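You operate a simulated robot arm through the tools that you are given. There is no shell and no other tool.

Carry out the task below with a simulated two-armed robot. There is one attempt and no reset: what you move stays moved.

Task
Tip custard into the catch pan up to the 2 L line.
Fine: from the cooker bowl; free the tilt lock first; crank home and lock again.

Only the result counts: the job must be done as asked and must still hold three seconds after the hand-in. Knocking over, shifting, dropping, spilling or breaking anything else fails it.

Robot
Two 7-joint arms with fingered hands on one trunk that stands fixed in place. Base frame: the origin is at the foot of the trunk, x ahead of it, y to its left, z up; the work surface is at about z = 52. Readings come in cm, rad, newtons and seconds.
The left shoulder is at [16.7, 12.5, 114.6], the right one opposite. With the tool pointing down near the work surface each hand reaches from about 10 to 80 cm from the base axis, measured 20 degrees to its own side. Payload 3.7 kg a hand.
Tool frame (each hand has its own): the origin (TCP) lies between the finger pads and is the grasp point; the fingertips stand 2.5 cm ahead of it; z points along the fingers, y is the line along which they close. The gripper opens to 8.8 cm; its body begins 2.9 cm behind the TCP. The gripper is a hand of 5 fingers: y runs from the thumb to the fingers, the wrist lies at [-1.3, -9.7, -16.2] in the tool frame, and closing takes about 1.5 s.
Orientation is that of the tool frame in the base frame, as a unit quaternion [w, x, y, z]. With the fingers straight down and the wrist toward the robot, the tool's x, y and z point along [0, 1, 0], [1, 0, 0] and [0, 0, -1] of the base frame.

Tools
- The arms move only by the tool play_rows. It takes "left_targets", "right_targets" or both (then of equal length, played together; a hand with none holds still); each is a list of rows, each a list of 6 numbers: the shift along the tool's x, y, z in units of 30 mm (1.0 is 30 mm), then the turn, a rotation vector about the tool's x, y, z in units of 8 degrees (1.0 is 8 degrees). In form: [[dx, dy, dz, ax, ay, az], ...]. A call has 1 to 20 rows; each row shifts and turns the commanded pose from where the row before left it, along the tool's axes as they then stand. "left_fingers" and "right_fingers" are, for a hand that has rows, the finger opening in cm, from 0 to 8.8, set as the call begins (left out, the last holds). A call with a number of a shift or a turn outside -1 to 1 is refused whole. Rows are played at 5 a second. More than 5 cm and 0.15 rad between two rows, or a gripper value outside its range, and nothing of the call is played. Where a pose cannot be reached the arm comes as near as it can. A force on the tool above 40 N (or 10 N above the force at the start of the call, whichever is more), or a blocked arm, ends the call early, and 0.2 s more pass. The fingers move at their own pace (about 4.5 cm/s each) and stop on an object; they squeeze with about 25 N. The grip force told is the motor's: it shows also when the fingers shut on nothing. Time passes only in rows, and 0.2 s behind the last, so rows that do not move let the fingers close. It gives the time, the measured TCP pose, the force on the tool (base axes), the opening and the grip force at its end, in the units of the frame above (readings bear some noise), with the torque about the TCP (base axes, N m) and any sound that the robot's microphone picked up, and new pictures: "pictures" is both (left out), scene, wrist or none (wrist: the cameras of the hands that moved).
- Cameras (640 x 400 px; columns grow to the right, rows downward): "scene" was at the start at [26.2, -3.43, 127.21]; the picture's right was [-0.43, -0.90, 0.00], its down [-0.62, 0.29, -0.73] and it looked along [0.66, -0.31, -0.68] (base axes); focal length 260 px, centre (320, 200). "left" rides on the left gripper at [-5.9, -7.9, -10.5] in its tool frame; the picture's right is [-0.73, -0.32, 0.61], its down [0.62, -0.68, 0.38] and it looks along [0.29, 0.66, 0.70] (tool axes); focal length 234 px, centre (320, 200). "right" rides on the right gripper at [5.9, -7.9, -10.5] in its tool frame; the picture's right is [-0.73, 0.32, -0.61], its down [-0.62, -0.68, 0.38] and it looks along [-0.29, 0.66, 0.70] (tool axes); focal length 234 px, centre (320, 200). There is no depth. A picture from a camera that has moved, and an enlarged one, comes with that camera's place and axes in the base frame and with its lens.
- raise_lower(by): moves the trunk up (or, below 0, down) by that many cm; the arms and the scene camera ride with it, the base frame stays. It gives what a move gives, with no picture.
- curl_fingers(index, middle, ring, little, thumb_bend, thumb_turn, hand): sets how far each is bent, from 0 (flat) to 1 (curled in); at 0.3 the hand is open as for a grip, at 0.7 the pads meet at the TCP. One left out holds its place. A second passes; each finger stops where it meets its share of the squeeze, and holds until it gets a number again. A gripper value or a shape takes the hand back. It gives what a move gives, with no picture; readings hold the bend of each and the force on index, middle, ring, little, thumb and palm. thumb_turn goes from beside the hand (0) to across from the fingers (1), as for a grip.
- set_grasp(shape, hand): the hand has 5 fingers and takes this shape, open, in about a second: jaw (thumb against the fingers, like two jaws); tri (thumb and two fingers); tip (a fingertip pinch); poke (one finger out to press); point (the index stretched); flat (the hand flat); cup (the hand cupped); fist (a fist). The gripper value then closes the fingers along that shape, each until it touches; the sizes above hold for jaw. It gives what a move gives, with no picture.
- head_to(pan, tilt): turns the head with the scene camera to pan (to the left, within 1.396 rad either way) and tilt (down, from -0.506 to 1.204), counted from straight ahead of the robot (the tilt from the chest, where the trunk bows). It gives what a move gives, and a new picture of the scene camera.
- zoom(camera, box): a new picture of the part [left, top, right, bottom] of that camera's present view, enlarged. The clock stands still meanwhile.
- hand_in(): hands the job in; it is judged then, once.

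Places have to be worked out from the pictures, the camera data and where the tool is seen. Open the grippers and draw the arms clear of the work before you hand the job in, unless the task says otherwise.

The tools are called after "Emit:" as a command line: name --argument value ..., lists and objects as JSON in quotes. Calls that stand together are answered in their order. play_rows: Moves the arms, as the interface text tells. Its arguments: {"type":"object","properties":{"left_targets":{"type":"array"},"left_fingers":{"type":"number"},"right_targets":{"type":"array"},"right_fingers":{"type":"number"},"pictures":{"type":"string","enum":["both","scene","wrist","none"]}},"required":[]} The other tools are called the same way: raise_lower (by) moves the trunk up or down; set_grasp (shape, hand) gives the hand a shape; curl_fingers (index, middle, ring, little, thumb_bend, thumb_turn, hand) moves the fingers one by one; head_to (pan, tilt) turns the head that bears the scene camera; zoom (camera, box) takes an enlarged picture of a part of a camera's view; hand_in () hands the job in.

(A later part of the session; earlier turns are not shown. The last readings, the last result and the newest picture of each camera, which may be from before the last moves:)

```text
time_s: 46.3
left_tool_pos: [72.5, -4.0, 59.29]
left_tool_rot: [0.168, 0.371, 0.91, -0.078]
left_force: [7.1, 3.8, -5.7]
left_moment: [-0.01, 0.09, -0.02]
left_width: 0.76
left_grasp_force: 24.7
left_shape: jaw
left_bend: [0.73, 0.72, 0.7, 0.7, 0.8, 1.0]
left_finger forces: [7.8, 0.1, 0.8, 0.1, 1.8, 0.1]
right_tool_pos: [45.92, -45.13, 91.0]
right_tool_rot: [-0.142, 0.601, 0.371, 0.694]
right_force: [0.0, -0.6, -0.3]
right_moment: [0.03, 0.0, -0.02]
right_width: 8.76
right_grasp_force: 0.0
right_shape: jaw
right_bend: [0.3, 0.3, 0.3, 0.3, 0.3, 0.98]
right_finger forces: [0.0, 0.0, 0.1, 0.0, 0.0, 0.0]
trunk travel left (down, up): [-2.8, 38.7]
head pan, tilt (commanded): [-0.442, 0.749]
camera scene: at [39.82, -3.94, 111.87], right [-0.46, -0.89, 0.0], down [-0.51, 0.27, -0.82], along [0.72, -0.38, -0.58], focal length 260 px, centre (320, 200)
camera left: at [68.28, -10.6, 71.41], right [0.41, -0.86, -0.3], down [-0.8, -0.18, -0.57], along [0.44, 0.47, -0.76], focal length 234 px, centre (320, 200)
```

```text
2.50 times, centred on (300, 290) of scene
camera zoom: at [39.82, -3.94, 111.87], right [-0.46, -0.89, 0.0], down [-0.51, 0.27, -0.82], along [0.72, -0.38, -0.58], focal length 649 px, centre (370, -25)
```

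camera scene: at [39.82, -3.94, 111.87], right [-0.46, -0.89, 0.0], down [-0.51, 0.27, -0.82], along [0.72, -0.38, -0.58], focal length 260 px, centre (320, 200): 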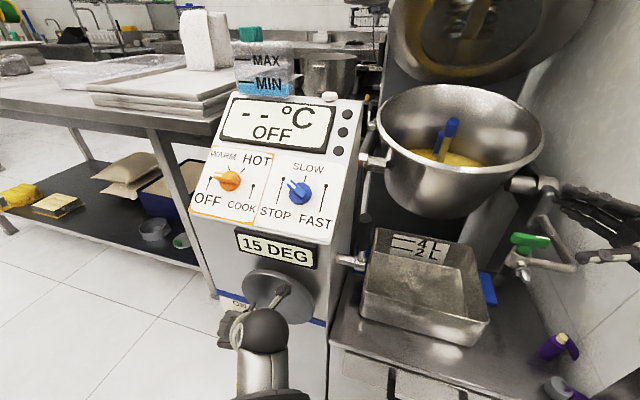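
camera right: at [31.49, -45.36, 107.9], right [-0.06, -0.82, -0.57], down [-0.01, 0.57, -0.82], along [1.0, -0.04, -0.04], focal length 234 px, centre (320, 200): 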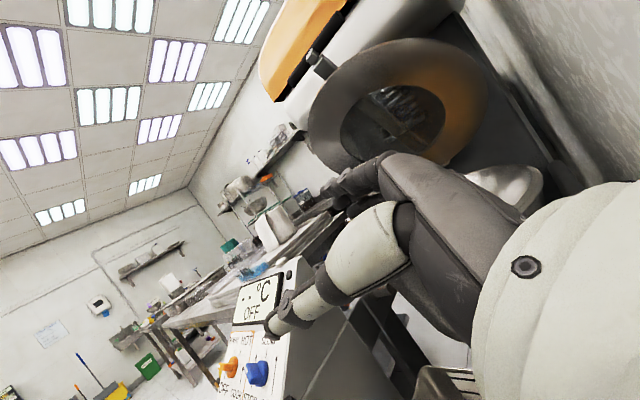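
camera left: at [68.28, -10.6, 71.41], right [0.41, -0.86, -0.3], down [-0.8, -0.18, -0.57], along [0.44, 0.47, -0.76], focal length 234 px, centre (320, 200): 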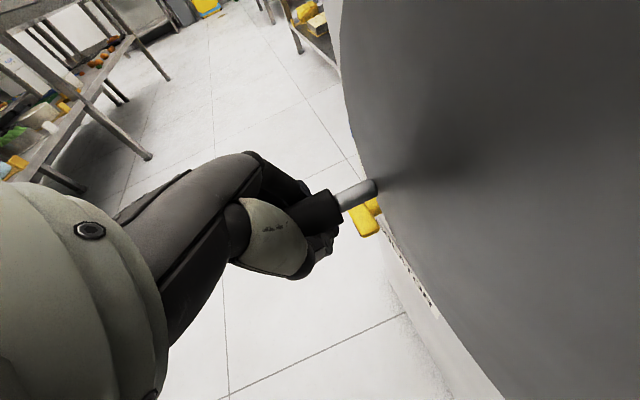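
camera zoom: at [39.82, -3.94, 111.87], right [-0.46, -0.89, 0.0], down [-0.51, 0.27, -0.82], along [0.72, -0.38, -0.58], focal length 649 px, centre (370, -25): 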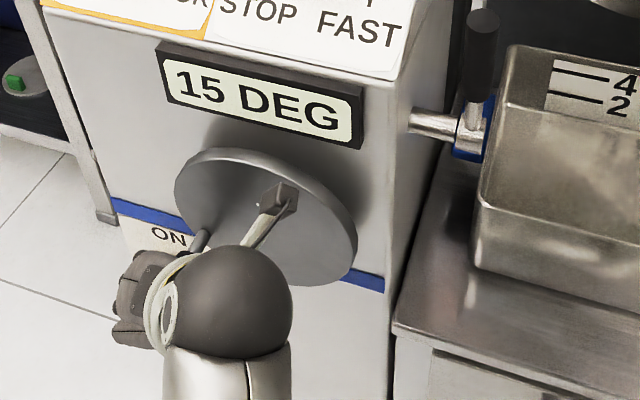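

15 DEG now, with the fingers lifting the handle up the left side at about 10 N. I carry on upward in the same way.

Emit:
play_rows --left_targets '[[-0.193, 0.07, -0.489, 0, 0, 0], [-0.193, -0.07, -0.489, 0, 0, 0], [-0.179, -0.203, -0.455, 0, 0, 0], [0, 0, 0, 0, 0, 0]]' --pictures "both"

Emit:
zoom --camera "scene" --box '[200, 190, 400, 350]'

```text
time_s: 47.3
left_tool_pos: [72.07, -4.26, 64.1]
left_tool_rot: [0.171, 0.372, 0.909, -0.078]
left_force: [13.1, 19.5, 9.4]
left_moment: [-0.25, 0.36, -0.24]
left_width: 0.81
left_grasp_force: 25.4
left_shape: jaw
left_bend: [0.74, 0.72, 0.72, 0.7, 0.8, 1.0]
left_finger forces: [12.0, 5.0, 5.9, 0.1, 0.0, 3.4]
right_tool_pos: [45.81, -45.05, 91.13]
right_tool_rot: [-0.14, 0.6, 0.372, 0.695]
right_force: [0.8, 0.6, -0.3]
right_moment: [0.0, 0.01, 0.0]
right_width: 8.77
right_grasp_force: 0.1
right_shape: jaw
right_bend: [0.3, 0.3, 0.3, 0.3, 0.3, 0.98]
right_finger forces: [0.0, 0.0, 0.0, 0.1, 0.0, 0.0]
trunk travel left (down, up): [-2.8, 38.7]
head pan, tilt (commanded): [-0.442, 0.749]
camera scene: at [39.73, -3.82, 111.91], right [-0.46, -0.89, 0.0], down [-0.51, 0.27, -0.82], along [0.72, -0.38, -0.58], focal length 260 px, centre (320, 200)
camera left: at [67.91, -10.9, 76.11], right [0.41, -0.86, -0.29], down [-0.8, -0.18, -0.58], along [0.44, 0.47, -0.76], focal length 234 px, centre (320, 200)
```

scene: 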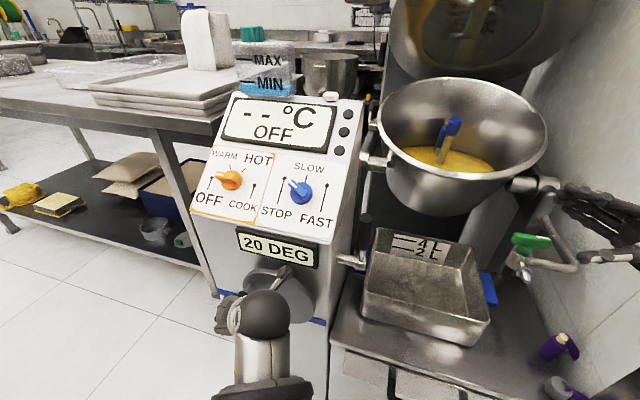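
left: 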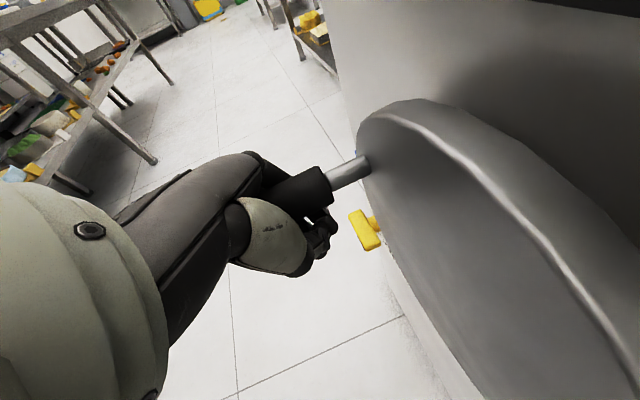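

```text
2.50 times, centred on (300, 270) of scene
camera zoom: at [39.73, -3.82, 111.91], right [-0.46, -0.89, 0.0], down [-0.51, 0.27, -0.82], along [0.72, -0.38, -0.58], focal length 649 px, centre (370, 25)
```

zoom: 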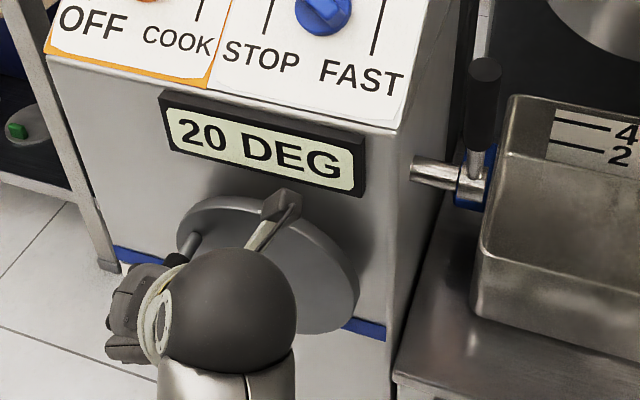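

20 DEG. The 25 N side force shows the handle lags behind my circle (it is near -185°), so I go more straight up next, and I check the bowl's custard level at the same time.

Emit:
play_rows --left_targets '[[-0.19, -0.03, -0.483, 0, 0, 0], [-0.172, -0.2, -0.437, 0, 0, 0], [0, 0, 0, 0, 0, 0]]' --pictures "both"

Emit:
zoom --camera "scene" --box '[200, 190, 400, 350]'

Emit:
zoom --camera "scene" --box '[350, 60, 560, 220]'

```text
time_s: 48.1
left_tool_pos: [71.58, -5.05, 66.76]
left_tool_rot: [0.167, 0.373, 0.909, -0.079]
left_force: [-1.2, -1.7, -1.4]
left_moment: [0.0, -0.03, 0.02]
left_width: 0.74
left_grasp_force: 25.0
left_shape: jaw
left_bend: [0.73, 0.72, 0.7, 0.7, 0.8, 1.0]
left_finger forces: [0.1, 0.1, 0.4, 0.1, 2.1, 0.0]
right_tool_pos: [45.75, -45.13, 91.07]
right_tool_rot: [-0.14, 0.6, 0.37, 0.695]
right_force: [0.1, 0.0, 0.0]
right_moment: [0.0, 0.01, 0.04]
right_width: 8.78
right_grasp_force: 0.0
right_shape: jaw
right_bend: [0.3, 0.3, 0.3, 0.3, 0.3, 0.98]
right_finger forces: [0.1, 0.0, 0.0, 0.1, 0.0, 0.1]
trunk travel left (down, up): [-2.8, 38.7]
head pan, tilt (commanded): [-0.442, 0.749]
camera scene: at [39.76, -3.93, 111.87], right [-0.46, -0.89, 0.0], down [-0.51, 0.27, -0.82], along [0.72, -0.37, -0.58], focal length 260 px, centre (320, 200)
camera left: at [67.38, -11.66, 78.96], right [0.41, -0.87, -0.29], down [-0.8, -0.18, -0.57], along [0.44, 0.47, -0.77], focal length 234 px, centre (320, 200)
```

scene: 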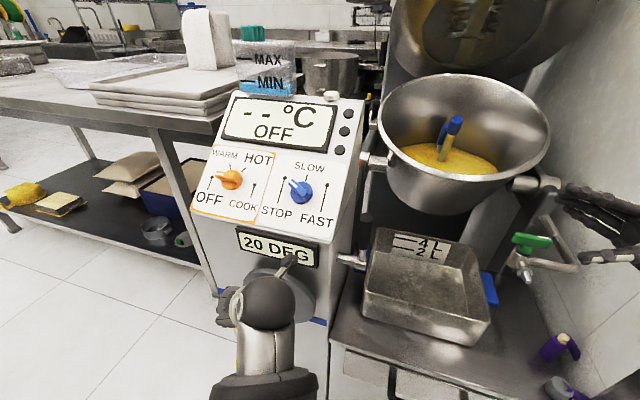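
left: 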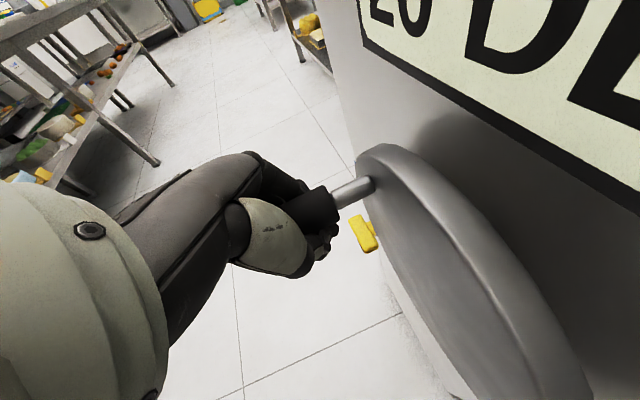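

```text
2.50 times, centred on (300, 270) of scene
camera zoom: at [39.76, -3.93, 111.87], right [-0.46, -0.89, 0.0], down [-0.51, 0.27, -0.82], along [0.72, -0.37, -0.58], focal length 649 px, centre (370, 25)
```

zoom: 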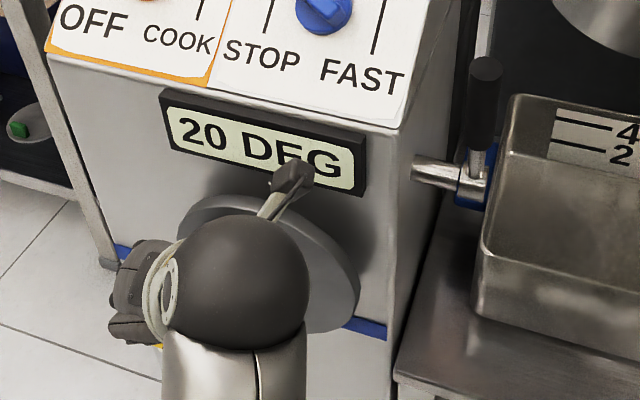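

```text
2.50 times, centred on (455, 140) of scene
camera zoom: at [39.76, -3.93, 111.87], right [-0.46, -0.89, 0.0], down [-0.51, 0.27, -0.82], along [0.72, -0.37, -0.58], focal length 649 px, centre (-18, 350)
```

zoom: 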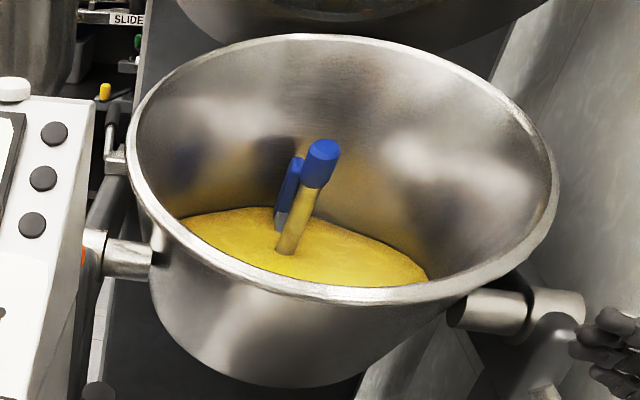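

The bowl's paddle is fixed and tips with the bowl; the custard is still well below the lip. Forces are near zero, so I follow the circle over the top.

Emit:
play_rows --left_targets '[[-0.151, -0.33, -0.384, 0, 0, 0], [-0.116, -0.427, -0.294, 0, 0, 0], [-0.071, -0.493, -0.18, 0, 0, 0], [0, 0, 0, 0, 0, 0]]' --pictures "both"

Emit:
zoom --camera "scene" --box '[350, 60, 560, 220]'

```text
time_s: 49.1
left_tool_pos: [69.09, -7.38, 69.13]
left_tool_rot: [0.162, 0.372, 0.911, -0.079]
left_force: [-2.4, -0.2, -33.3]
left_moment: [-0.1, 0.21, 0.03]
left_width: 0.77
left_grasp_force: 24.6
left_shape: jaw
left_bend: [0.73, 0.72, 0.7, 0.7, 0.81, 1.0]
left_finger forces: [11.3, 0.4, 0.6, 0.2, 30.9, 0.0]
right_tool_pos: [46.0, -45.06, 90.84]
right_tool_rot: [-0.142, 0.601, 0.371, 0.694]
right_force: [-0.2, -0.1, 0.1]
right_moment: [0.0, 0.0, 0.02]
right_width: 8.76
right_grasp_force: 0.1
right_shape: jaw
right_bend: [0.3, 0.3, 0.3, 0.3, 0.3, 0.98]
right_finger forces: [0.1, 0.0, 0.1, 0.0, 0.0, 0.0]
trunk travel left (down, up): [-2.8, 38.7]
head pan, tilt (commanded): [-0.442, 0.749]
camera scene: at [40.06, -3.93, 111.71], right [-0.46, -0.89, 0.0], down [-0.52, 0.26, -0.81], along [0.72, -0.37, -0.58], focal length 260 px, centre (320, 200)
camera left: at [65.12, -14.1, 81.21], right [0.4, -0.86, -0.3], down [-0.81, -0.18, -0.56], along [0.43, 0.47, -0.77], focal length 234 px, centre (320, 200)
```

scene: 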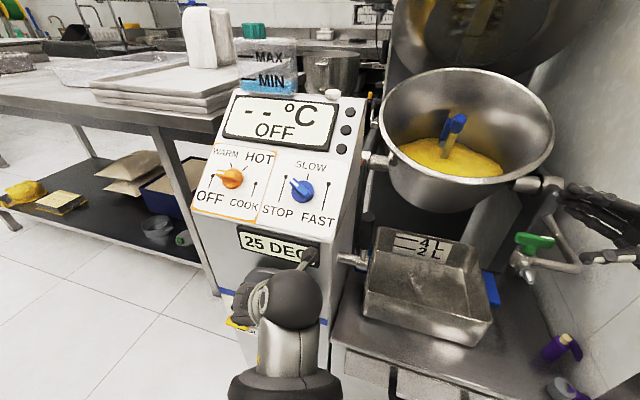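
left: 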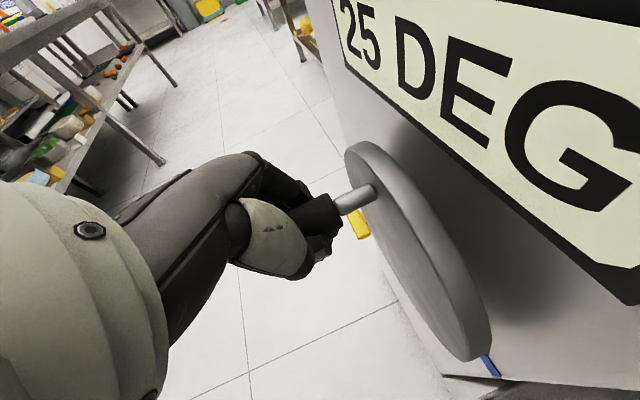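

```text
2.50 times, centred on (455, 140) of scene
camera zoom: at [40.06, -3.93, 111.71], right [-0.46, -0.89, 0.0], down [-0.52, 0.26, -0.81], along [0.72, -0.37, -0.58], focal length 649 px, centre (-18, 350)
```

zoom: 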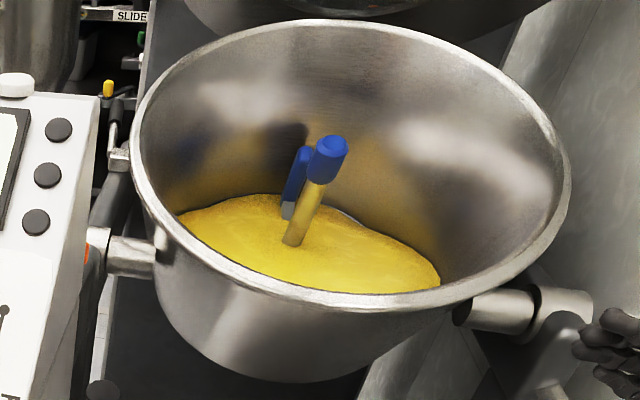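

25 DEG. A 33 N downward pull means my path is a bit too high at the top, so I ease down while moving over to the right side.

Emit:
play_rows --left_targets '[[0.037, -0.4, 0.15, 0, 0, 0], [0.05, -0.5, 0.13, 0, 0, 0], [0, 0, 0, 0, 0, 0]]' --pictures "both"

Emit:
zoom --camera "scene" --box '[350, 60, 560, 320]'

```text
time_s: 49.9
left_tool_pos: [67.32, -9.42, 68.96]
left_tool_rot: [0.168, 0.371, 0.91, -0.078]
left_force: [-2.0, 13.2, -21.8]
left_moment: [-0.13, 0.2, 0.07]
left_width: 0.8
left_grasp_force: 25.5
left_shape: jaw
left_bend: [0.73, 0.72, 0.7, 0.7, 0.82, 1.0]
left_finger forces: [13.6, 0.4, 2.2, 0.6, 23.3, 0.0]
right_tool_pos: [45.95, -45.06, 91.02]
right_tool_rot: [-0.141, 0.601, 0.371, 0.694]
right_force: [-0.2, -0.1, 0.3]
right_moment: [-0.01, -0.03, 0.0]
right_width: 8.8
right_grasp_force: 0.1
right_shape: jaw
right_bend: [0.3, 0.3, 0.3, 0.3, 0.3, 0.98]
right_finger forces: [0.1, 0.0, 0.1, 0.1, 0.1, 0.1]
trunk travel left (down, up): [-2.8, 38.7]
head pan, tilt (commanded): [-0.442, 0.749]
camera scene: at [39.92, -3.8, 111.79], right [-0.45, -0.89, 0.0], down [-0.52, 0.26, -0.81], along [0.72, -0.37, -0.58], focal length 260 px, centre (320, 200)
camera left: at [63.2, -16.02, 80.91], right [0.41, -0.86, -0.3], down [-0.8, -0.18, -0.57], along [0.44, 0.47, -0.77], focal length 234 px, centre (320, 200)
```

scene: 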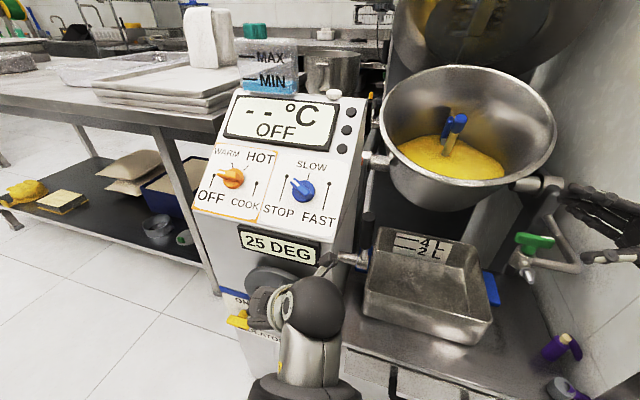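
left: 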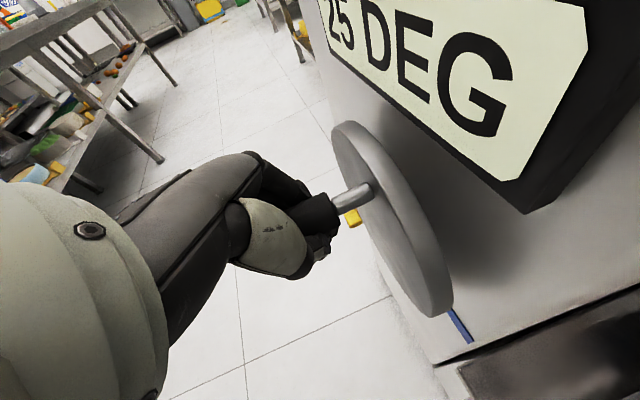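

```text
1.54 times, centred on (455, 190) of scene
camera zoom: at [39.92, -3.8, 111.79], right [-0.45, -0.89, 0.0], down [-0.52, 0.26, -0.81], along [0.72, -0.37, -0.58], focal length 399 px, centre (112, 215)
```

zoom: 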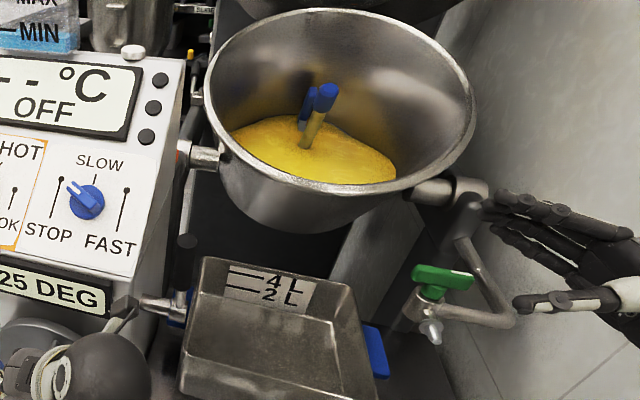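

25 DEG still; fitting the low-force points gives a hand circle centred near z = 61.7 with 6.1 cm radius, so I drop to that circle and continue down the right side.

Emit:
play_rows --left_targets '[[0.171, -0.167, 0.434, 0, 0, 0], [0.142, -0.29, 0.359, 0, 0, 0], [0.134, -0.367, 0.341, 0, 0, 0], [0, 0, 0, 0, 0, 0]]' --pictures "both"

Emit:
zoom --camera "scene" --box '[350, 60, 560, 320]'

```text
time_s: 50.9
left_tool_pos: [65.26, -11.3, 65.55]
left_tool_rot: [0.169, 0.372, 0.909, -0.079]
left_force: [0.7, 1.2, 0.4]
left_moment: [0.0, 0.0, -0.02]
left_width: 0.75
left_grasp_force: 25.0
left_shape: jaw
left_bend: [0.73, 0.72, 0.7, 0.7, 0.8, 1.0]
left_finger forces: [0.0, 0.1, 0.6, 0.1, 0.0, 0.1]
right_tool_pos: [45.81, -45.05, 91.02]
right_tool_rot: [-0.142, 0.601, 0.37, 0.694]
right_force: [-0.3, 1.4, 0.4]
right_moment: [0.01, 0.02, 0.04]
right_width: 8.77
right_grasp_force: 0.0
right_shape: jaw
right_bend: [0.3, 0.3, 0.3, 0.3, 0.3, 0.98]
right_finger forces: [0.1, 0.0, 0.0, 0.0, 0.0, 0.0]
trunk travel left (down, up): [-2.8, 38.7]
head pan, tilt (commanded): [-0.442, 0.749]
camera scene: at [39.77, -3.84, 111.84], right [-0.45, -0.89, 0.0], down [-0.52, 0.26, -0.81], along [0.73, -0.37, -0.58], focal length 260 px, centre (320, 200)
camera left: at [61.2, -17.87, 77.57], right [0.41, -0.86, -0.29], down [-0.8, -0.18, -0.57], along [0.44, 0.47, -0.76], focal length 234 px, centre (320, 200)
```

scene: 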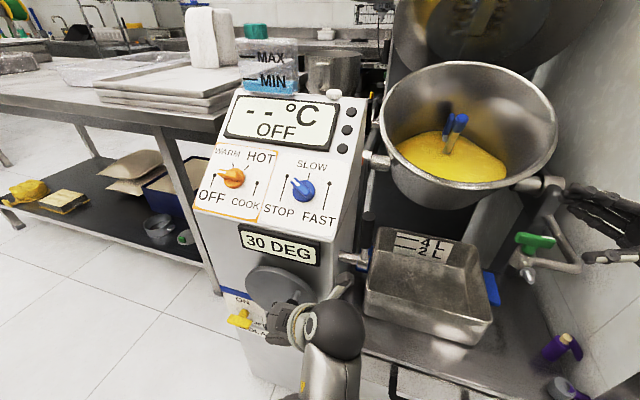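
left: 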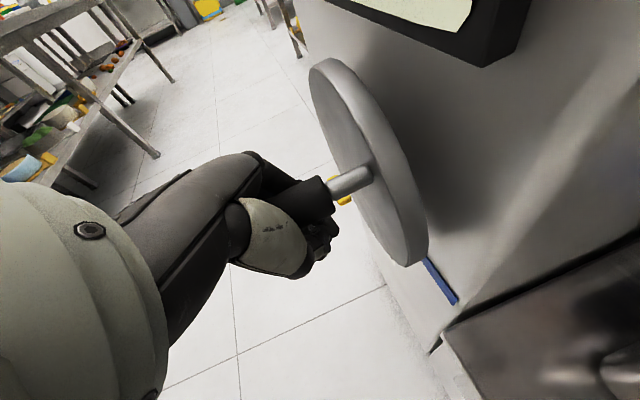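

```text
1.54 times, centred on (455, 190) of scene
camera zoom: at [39.77, -3.84, 111.84], right [-0.45, -0.89, 0.0], down [-0.52, 0.26, -0.81], along [0.73, -0.37, -0.58], focal length 399 px, centre (112, 215)
```

zoom: 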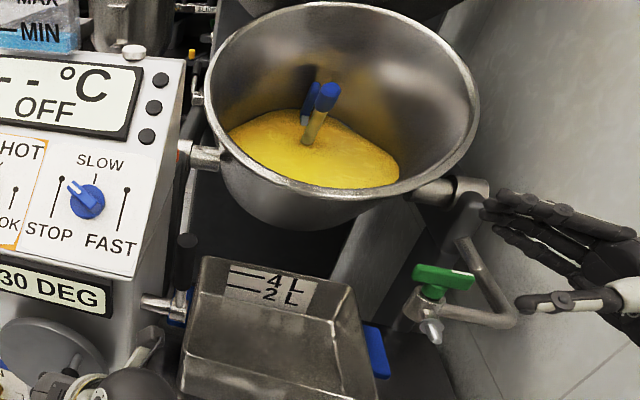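

30 DEG with no load. I go on down the right side in steps of two rows, checking the lip and pan each time.

Emit:
play_rows --left_targets '[[0.168, -0.26, 0.427, 0, 0, 0], [0.188, -0.133, 0.477, 0, 0, 0], [0.194, 0.007, 0.492, 0, 0, 0], [0, 0, 0, 0, 0, 0]]' --pictures "both"

Emit:
zoom --camera "scene" --box '[350, 60, 560, 320]'

```text
time_s: 51.9
left_tool_pos: [64.42, -12.05, 60.83]
left_tool_rot: [0.169, 0.372, 0.909, -0.079]
left_force: [-0.3, 1.2, 0.4]
left_moment: [0.01, 0.01, 0.0]
left_width: 0.75
left_grasp_force: 24.6
left_shape: jaw
left_bend: [0.73, 0.72, 0.7, 0.7, 0.8, 1.0]
left_finger forces: [0.0, 0.1, 0.0, 0.0, 0.0, 0.7]
right_tool_pos: [45.86, -45.04, 91.16]
right_tool_rot: [-0.141, 0.6, 0.371, 0.695]
right_force: [0.1, -0.5, 0.7]
right_moment: [0.01, 0.04, -0.02]
right_width: 8.79
right_grasp_force: 0.0
right_shape: jaw
right_bend: [0.3, 0.3, 0.3, 0.3, 0.3, 0.98]
right_finger forces: [0.0, 0.0, 0.0, 0.1, 0.0, 0.0]
trunk travel left (down, up): [-2.8, 38.7]
head pan, tilt (commanded): [-0.442, 0.749]
camera scene: at [39.77, -3.81, 111.82], right [-0.45, -0.89, 0.0], down [-0.52, 0.26, -0.81], along [0.73, -0.36, -0.58], focal length 260 px, centre (320, 200)
camera left: at [60.34, -18.7, 72.87], right [0.41, -0.86, -0.29], down [-0.8, -0.18, -0.57], along [0.44, 0.47, -0.77], focal length 234 px, centre (320, 200)
```

scene: 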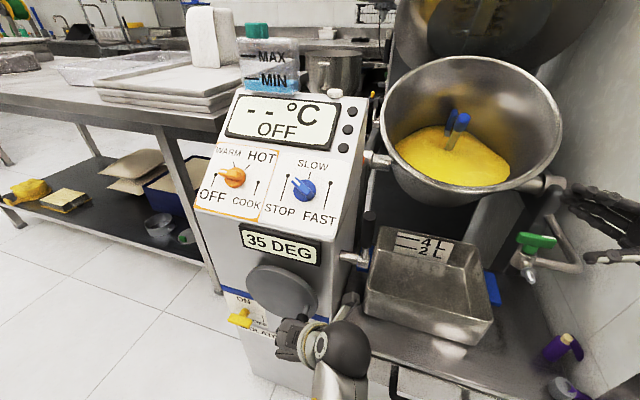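
left: 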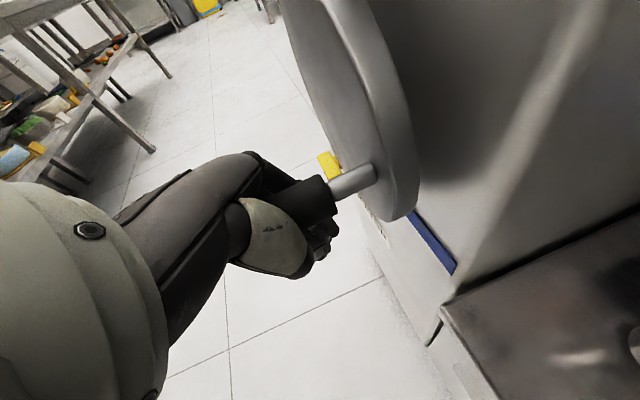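

```text
1.54 times, centred on (455, 190) of scene
camera zoom: at [39.77, -3.81, 111.82], right [-0.45, -0.89, 0.0], down [-0.52, 0.26, -0.81], along [0.73, -0.36, -0.58], focal length 399 px, centre (112, 215)
```

zoom: 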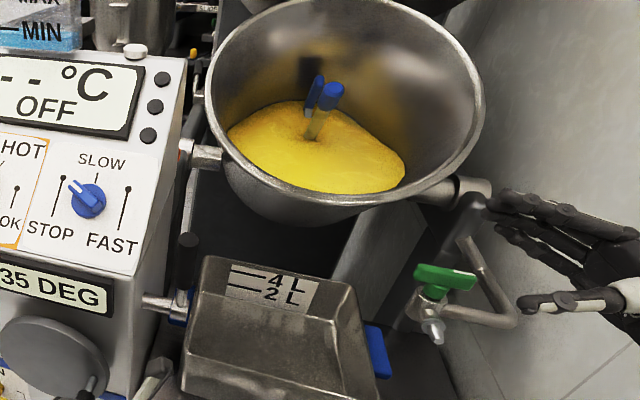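

35 DEG after one full turn, so the crank gears down about 10 to 1. No pouring yet; I continue down and around.

Emit:
play_rows --left_targets '[[0.188, 0.14, 0.477, 0, 0, 0], [0.167, 0.27, 0.424, 0, 0, 0], [0.137, 0.377, 0.347, 0, 0, 0], [0, 0, 0, 0, 0, 0]]' --pictures "both"

Emit:
zoom --camera "scene" --box '[350, 60, 560, 320]'

```text
time_s: 52.9
left_tool_pos: [65.96, -10.53, 56.77]
left_tool_rot: [0.168, 0.372, 0.91, -0.079]
left_force: [-7.1, -7.8, -6.8]
left_moment: [0.18, -0.23, 0.05]
left_width: 0.8
left_grasp_force: 25.0
left_shape: jaw
left_bend: [0.73, 0.72, 0.7, 0.7, 0.81, 1.0]
left_finger forces: [0.1, 0.0, 0.0, 0.0, 12.7, 0.0]
right_tool_pos: [45.78, -45.08, 91.01]
right_tool_rot: [-0.142, 0.601, 0.37, 0.694]
right_force: [0.3, 0.1, -0.2]
right_moment: [0.02, -0.02, 0.02]
right_width: 8.79
right_grasp_force: 0.0
right_shape: jaw
right_bend: [0.3, 0.3, 0.3, 0.3, 0.3, 0.98]
right_finger forces: [0.0, 0.0, 0.0, 0.0, 0.0, 0.0]
trunk travel left (down, up): [-2.8, 38.7]
head pan, tilt (commanded): [-0.442, 0.749]
camera scene: at [39.81, -3.85, 111.78], right [-0.44, -0.9, 0.0], down [-0.52, 0.26, -0.81], along [0.73, -0.36, -0.59], focal length 260 px, centre (320, 200)
camera left: at [61.89, -17.16, 68.77], right [0.41, -0.86, -0.3], down [-0.8, -0.18, -0.57], along [0.44, 0.47, -0.77], focal length 234 px, centre (320, 200)
```

scene: 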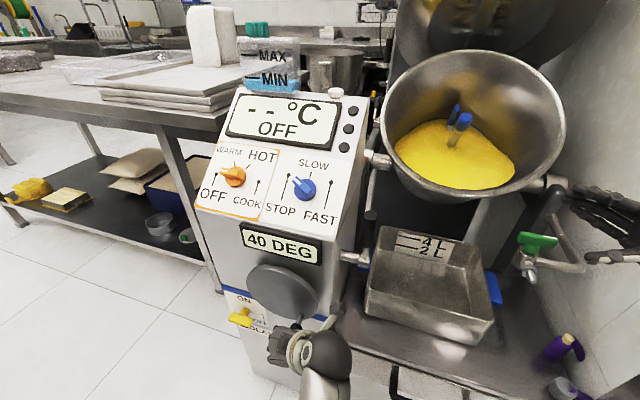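
left: 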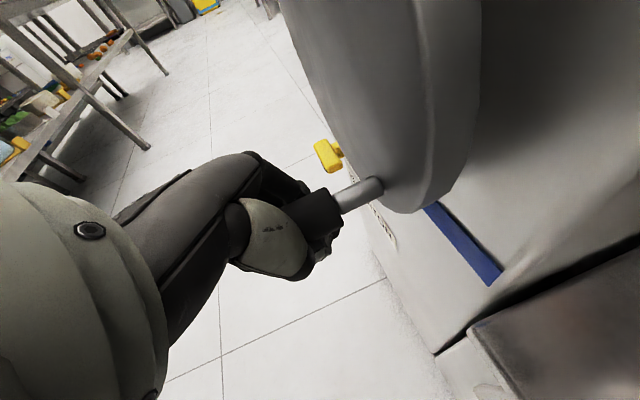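

```text
1.54 times, centred on (455, 190) of scene
camera zoom: at [39.81, -3.85, 111.78], right [-0.44, -0.9, 0.0], down [-0.52, 0.26, -0.81], along [0.73, -0.36, -0.59], focal length 399 px, centre (112, 215)
```

zoom: 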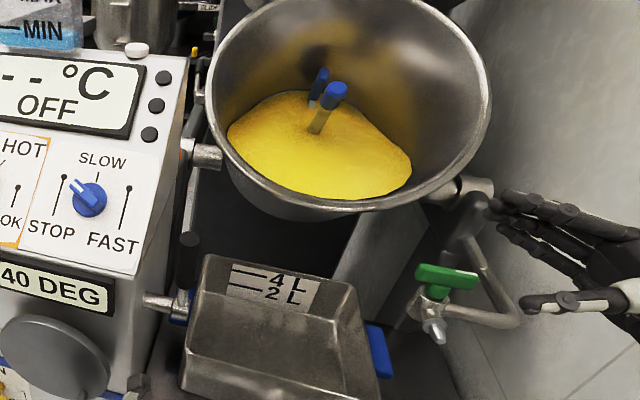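

40 DEG, custard creeping toward the lip, pan still empty. I continue two to three degrees of bowl tilt at a time.

Emit:
play_rows --left_targets '[[0.12, 0.36, 0.3, 0, 0, 0], [0.049, 0.5, 0.124, 0, 0, 0], [0, 0, 0, 0, 0, 0]]' --pictures "both"

Emit:
zoom --camera "scene" --box '[350, 60, 560, 320]'

```text
time_s: 53.7
left_tool_pos: [67.92, -8.73, 55.54]
left_tool_rot: [0.169, 0.372, 0.909, -0.077]
left_force: [-2.5, -0.3, -3.4]
left_moment: [0.01, -0.04, -0.02]
left_width: 0.79
left_grasp_force: 25.3
left_shape: jaw
left_bend: [0.73, 0.72, 0.7, 0.7, 0.81, 1.0]
left_finger forces: [0.0, 0.0, 0.1, 0.0, 4.1, 0.0]
right_tool_pos: [45.98, -45.2, 90.99]
right_tool_rot: [-0.141, 0.6, 0.37, 0.695]
right_force: [-0.7, 0.0, -1.1]
right_moment: [-0.01, -0.01, 0.03]
right_width: 8.8
right_grasp_force: 0.1
right_shape: jaw
right_bend: [0.3, 0.3, 0.3, 0.3, 0.3, 0.98]
right_finger forces: [0.0, 0.0, 0.0, 0.0, 0.0, 0.1]
trunk travel left (down, up): [-2.8, 38.7]
head pan, tilt (commanded): [-0.442, 0.749]
camera scene: at [39.8, -3.78, 111.8], right [-0.44, -0.9, 0.0], down [-0.53, 0.26, -0.81], along [0.73, -0.36, -0.59], focal length 260 px, centre (320, 200)
camera left: at [63.71, -15.41, 67.59], right [0.41, -0.86, -0.29], down [-0.8, -0.18, -0.57], along [0.44, 0.47, -0.76], focal length 234 px, centre (320, 200)
```

scene: 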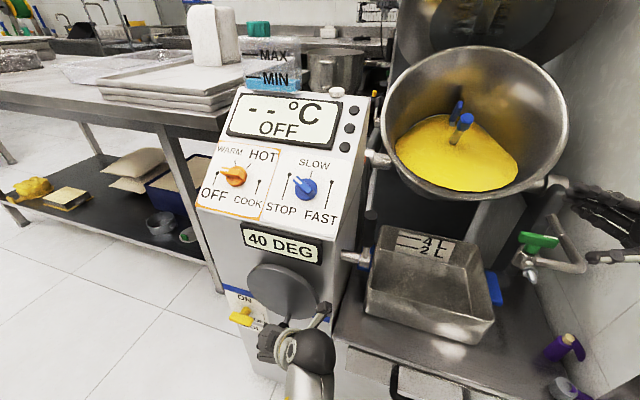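
left: 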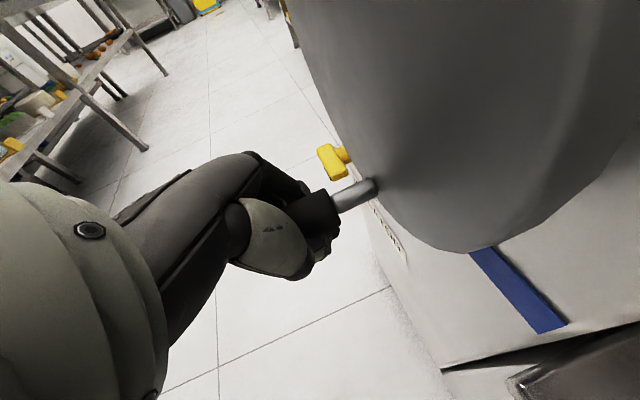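

```text
1.54 times, centred on (455, 190) of scene
camera zoom: at [39.8, -3.78, 111.8], right [-0.44, -0.9, 0.0], down [-0.53, 0.26, -0.81], along [0.73, -0.36, -0.59], focal length 399 px, centre (112, 215)
```

zoom: 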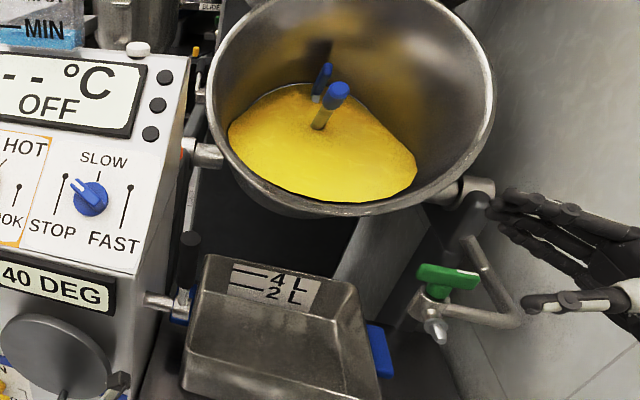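

Reading 40 still and no pour. I continue through the bottom of the circle.

Emit:
play_rows --left_targets '[[0.009, 0.53, 0.02, 0, 0, 0], [-0.041, 0.52, -0.105, 0, 0, 0], [-0.09, 0.45, -0.229, 0, 0, 0], [0, 0, 0, 0, 0, 0]]' --pictures "scene"

Emit:
zoom --camera "scene" --box '[350, 60, 560, 320]'

```text
time_s: 54.7
left_tool_pos: [70.98, -5.48, 56.39]
left_tool_rot: [0.17, 0.373, 0.909, -0.078]
left_force: [-1.1, 0.0, 0.6]
left_moment: [0.02, -0.01, 0.0]
left_width: 0.7
left_grasp_force: 25.3
left_shape: jaw
left_bend: [0.73, 0.72, 0.7, 0.7, 0.8, 1.0]
left_finger forces: [0.0, 0.0, 0.0, 0.1, 1.1, 0.0]
right_tool_pos: [45.86, -45.07, 91.02]
right_tool_rot: [-0.142, 0.599, 0.371, 0.695]
right_force: [0.1, -0.1, 0.4]
right_moment: [-0.04, 0.03, 0.01]
right_width: 8.77
right_grasp_force: 0.0
right_shape: jaw
right_bend: [0.3, 0.3, 0.3, 0.3, 0.3, 0.98]
right_finger forces: [0.1, 0.1, 0.0, 0.1, 0.0, 0.1]
trunk travel left (down, up): [-2.8, 38.7]
head pan, tilt (commanded): [-0.442, 0.749]
camera scene: at [39.8, -3.75, 111.78], right [-0.44, -0.9, 0.0], down [-0.53, 0.26, -0.81], along [0.73, -0.36, -0.59], focal length 260 px, centre (320, 200)
```

scene: 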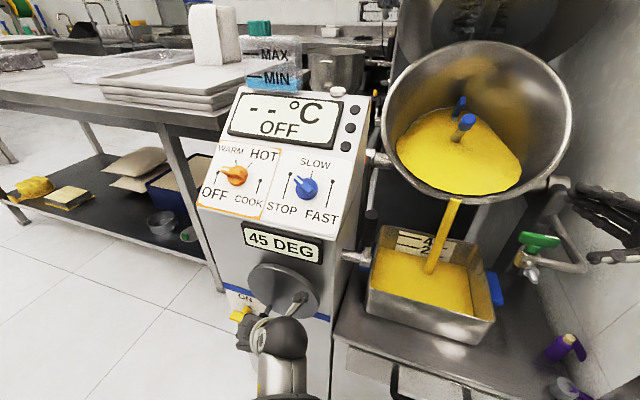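

```text
1.54 times, centred on (455, 190) of scene
camera zoom: at [39.8, -3.75, 111.78], right [-0.44, -0.9, 0.0], down [-0.53, 0.26, -0.81], along [0.73, -0.36, -0.59], focal length 399 px, centre (112, 215)
```

zoom: 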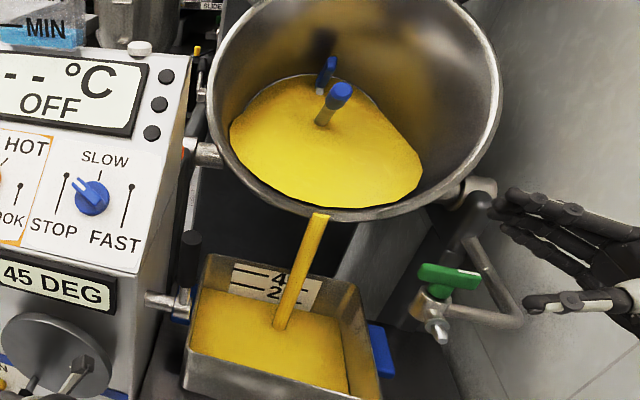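

It is pouring at 45 DEG. I zoom right in on the pan's marks to judge the level (the clock stands still).

Emit:
zoom --camera "scene" --box '[360, 210, 510, 350]'

Emit:
zoom --camera "scene" --box '[385, 220, 465, 270]'

```text
2.86 times, centred on (435, 280) of scene
camera zoom: at [39.8, -3.75, 111.78], right [-0.44, -0.9, 0.0], down [-0.53, 0.26, -0.81], along [0.73, -0.36, -0.59], focal length 742 px, centre (-9, -29)
```

zoom: 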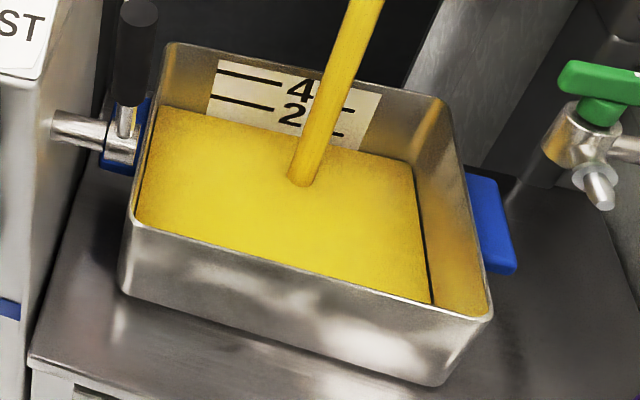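

```text
8.00 times, centred on (425, 245) of scene
camera zoom: at [39.8, -3.75, 111.78], right [-0.44, -0.9, 0.0], down [-0.53, 0.26, -0.81], along [0.73, -0.36, -0.59], focal length 2076 px, centre (-520, -160)
```

zoom: 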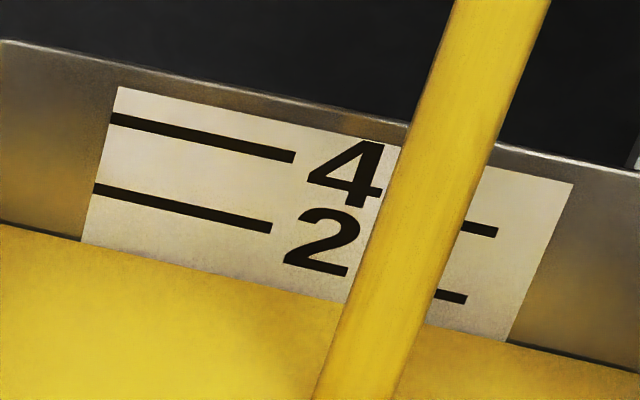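

The custard edge is about 3/4 of a mark spacing below the 2 L line, so roughly 0.5 L is in. I let it run for just one short row to measure the rate.

Emit:
play_rows --left_targets '[[0, 0, 0, 0, 0, 0]]' --pictures "none"

Emit:
zoom --camera "scene" --box '[385, 220, 465, 270]'

Emit:
zoom --camera "scene" --box '[350, 60, 560, 320]'

```text
time_s: 55.1
left_tool_pos: [70.98, -5.57, 56.41]
left_tool_rot: [0.168, 0.372, 0.91, -0.079]
left_force: [0.0, -0.4, 0.2]
left_moment: [0.01, 0.02, -0.01]
left_width: 0.7
left_grasp_force: 25.7
left_shape: jaw
left_bend: [0.73, 0.72, 0.7, 0.7, 0.8, 1.0]
left_finger forces: [0.1, 0.0, 0.0, 0.1, 0.6, 0.0]
right_tool_pos: [45.83, -45.16, 91.06]
right_tool_rot: [-0.141, 0.6, 0.37, 0.695]
right_force: [0.1, 0.0, -0.3]
right_moment: [0.01, -0.03, 0.05]
right_width: 8.79
right_grasp_force: 0.1
right_shape: jaw
right_bend: [0.3, 0.3, 0.3, 0.3, 0.3, 0.98]
right_finger forces: [0.0, 0.1, 0.0, 0.0, 0.0, 0.1]
trunk travel left (down, up): [-2.8, 38.7]
head pan, tilt (commanded): [-0.442, 0.749]
```

```text
8.00 times, centred on (425, 245) of scene
camera zoom: at [39.79, -3.74, 111.77], right [-0.44, -0.9, 0.0], down [-0.53, 0.26, -0.81], along [0.73, -0.35, -0.59], focal length 2076 px, centre (-520, -160)
```

zoom: 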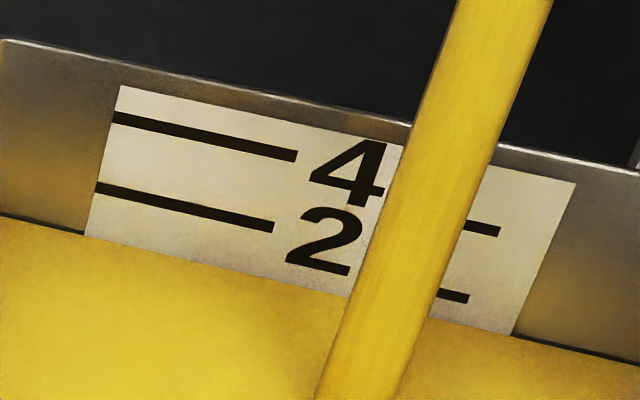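

```text
1.54 times, centred on (455, 190) of scene
camera zoom: at [39.79, -3.74, 111.77], right [-0.44, -0.9, 0.0], down [-0.53, 0.26, -0.81], along [0.73, -0.35, -0.59], focal length 399 px, centre (112, 215)
```

zoom: 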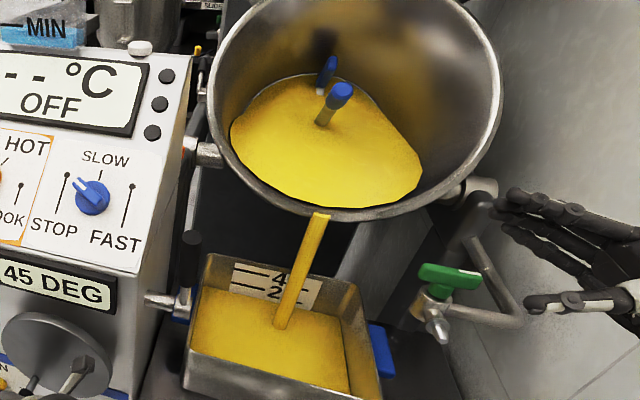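

The edge rises about 7 px per 0.4 s, i.e. roughly 0.5 L/s, with about 1.3 L to go. I let it run one second more and look again.

Emit:
play_rows --left_targets '[[0, 0, 0, 0, 0, 0], [0, 0, 0, 0, 0, 0], [0, 0, 0, 0, 0, 0], [0, 0, 0, 0, 0, 0]]' --pictures "none"

Emit:
zoom --camera "scene" --box '[385, 220, 465, 270]'

```text
time_s: 56.1
left_tool_pos: [70.96, -5.53, 56.34]
left_tool_rot: [0.169, 0.372, 0.909, -0.078]
left_force: [-0.4, -0.2, 0.1]
left_moment: [-0.02, 0.01, 0.0]
left_width: 0.72
left_grasp_force: 24.3
left_shape: jaw
left_bend: [0.73, 0.72, 0.7, 0.7, 0.8, 1.0]
left_finger forces: [0.0, 0.1, 0.0, 0.0, 0.3, 0.1]
right_tool_pos: [45.85, -45.06, 91.04]
right_tool_rot: [-0.142, 0.6, 0.371, 0.695]
right_force: [0.0, 0.4, 0.8]
right_moment: [0.0, -0.02, -0.03]
right_width: 8.76
right_grasp_force: 0.1
right_shape: jaw
right_bend: [0.3, 0.3, 0.3, 0.3, 0.3, 0.98]
right_finger forces: [0.1, 0.1, 0.0, 0.1, 0.1, 0.0]
trunk travel left (down, up): [-2.8, 38.7]
head pan, tilt (commanded): [-0.442, 0.749]
```

```text
8.00 times, centred on (425, 245) of scene
camera zoom: at [39.8, -3.71, 111.76], right [-0.44, -0.9, 0.0], down [-0.53, 0.26, -0.81], along [0.73, -0.35, -0.59], focal length 2076 px, centre (-520, -160)
```

zoom: 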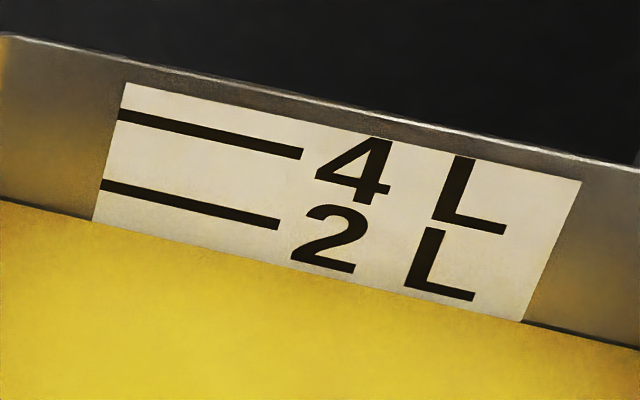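

The flow has stopped by itself at this tilt; the edge is about 35 px (1 L) below the 2 L line, so about 1 L is in. I add a small crank step (about 8°, under 1° of bowl) and let it run out.

Emit:
play_rows --left_targets '[[-0.055, 0.21, -0.14, 0, 0, 0], [0, 0, 0, 0, 0, 0], [0, 0, 0, 0, 0, 0], [0, 0, 0, 0, 0, 0]]' --pictures "scene"

Emit:
zoom --camera "scene" --box '[385, 220, 465, 270]'

```text
time_s: 57.1
left_tool_pos: [71.39, -5.14, 56.84]
left_tool_rot: [0.169, 0.372, 0.909, -0.079]
left_force: [-2.3, 0.1, -0.3]
left_moment: [0.02, 0.02, 0.0]
left_width: 0.7
left_grasp_force: 25.3
left_shape: jaw
left_bend: [0.73, 0.72, 0.7, 0.7, 0.8, 1.0]
left_finger forces: [0.0, 0.0, 0.0, 0.1, 1.9, 0.0]
right_tool_pos: [45.83, -45.02, 91.02]
right_tool_rot: [-0.141, 0.6, 0.371, 0.694]
right_force: [-0.3, 0.5, 0.1]
right_moment: [-0.01, 0.01, 0.01]
right_width: 8.8
right_grasp_force: 0.0
right_shape: jaw
right_bend: [0.3, 0.3, 0.3, 0.3, 0.3, 0.98]
right_finger forces: [0.0, 0.0, 0.0, 0.1, 0.0, 0.0]
trunk travel left (down, up): [-2.8, 38.7]
head pan, tilt (commanded): [-0.442, 0.749]
camera scene: at [39.81, -3.69, 111.74], right [-0.43, -0.9, 0.0], down [-0.53, 0.26, -0.81], along [0.73, -0.35, -0.59], focal length 260 px, centre (320, 200)
```

scene: 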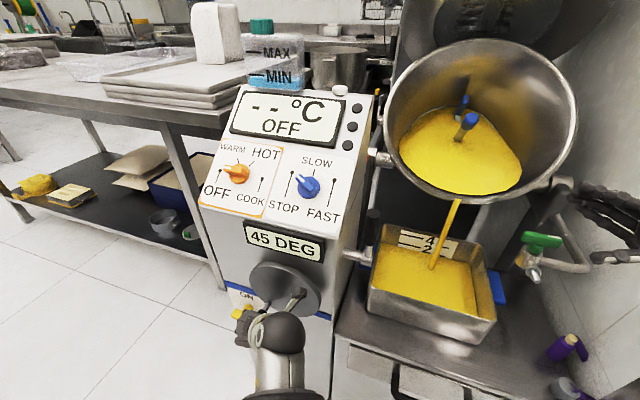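

```text
8.00 times, centred on (425, 245) of scene
camera zoom: at [39.81, -3.69, 111.74], right [-0.43, -0.9, 0.0], down [-0.53, 0.26, -0.81], along [0.73, -0.35, -0.59], focal length 2076 px, centre (-520, -160)
```

zoom: 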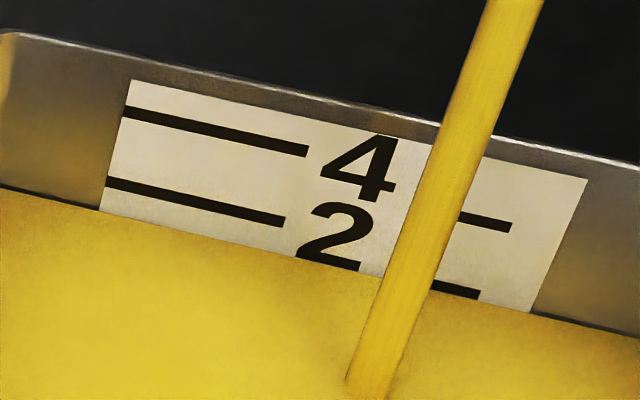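

The stream is thin and the level is at roughly 1.2 L. I wait another second for it to run out.

Emit:
play_rows --left_targets '[[0, 0, 0, 0, 0, 0], [0, 0, 0, 0, 0, 0], [0, 0, 0, 0, 0, 0], [0, 0, 0, 0, 0, 0]]' --pictures "none"

Emit:
zoom --camera "scene" --box '[385, 220, 465, 270]'

```text
time_s: 58.1
left_tool_pos: [71.49, -5.28, 56.88]
left_tool_rot: [0.168, 0.371, 0.91, -0.078]
left_force: [-1.5, -1.0, -1.2]
left_moment: [0.0, -0.01, -0.02]
left_width: 0.72
left_grasp_force: 25.2
left_shape: jaw
left_bend: [0.73, 0.72, 0.7, 0.7, 0.8, 1.0]
left_finger forces: [0.0, 0.0, 0.0, 0.0, 1.5, 0.0]
right_tool_pos: [45.75, -45.1, 91.01]
right_tool_rot: [-0.142, 0.6, 0.37, 0.694]
right_force: [-0.1, 0.6, 0.1]
right_moment: [0.01, -0.01, 0.04]
right_width: 8.81
right_grasp_force: 0.1
right_shape: jaw
right_bend: [0.3, 0.3, 0.3, 0.3, 0.3, 0.98]
right_finger forces: [0.1, 0.0, 0.1, 0.0, 0.0, 0.1]
trunk travel left (down, up): [-2.8, 38.7]
head pan, tilt (commanded): [-0.442, 0.749]
```

```text
8.00 times, centred on (425, 245) of scene
camera zoom: at [39.81, -3.66, 111.73], right [-0.43, -0.9, 0.0], down [-0.54, 0.26, -0.81], along [0.73, -0.35, -0.59], focal length 2076 px, centre (-520, -160)
```

zoom: 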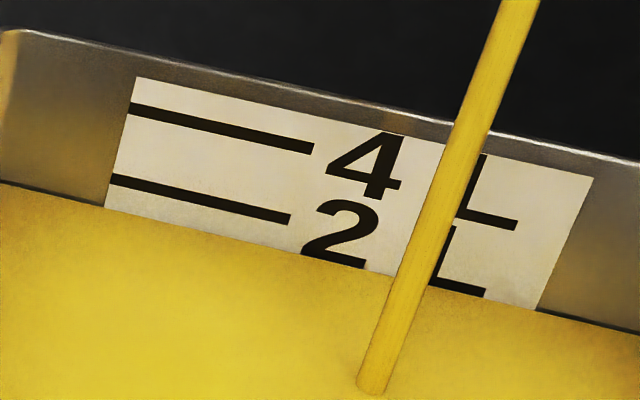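

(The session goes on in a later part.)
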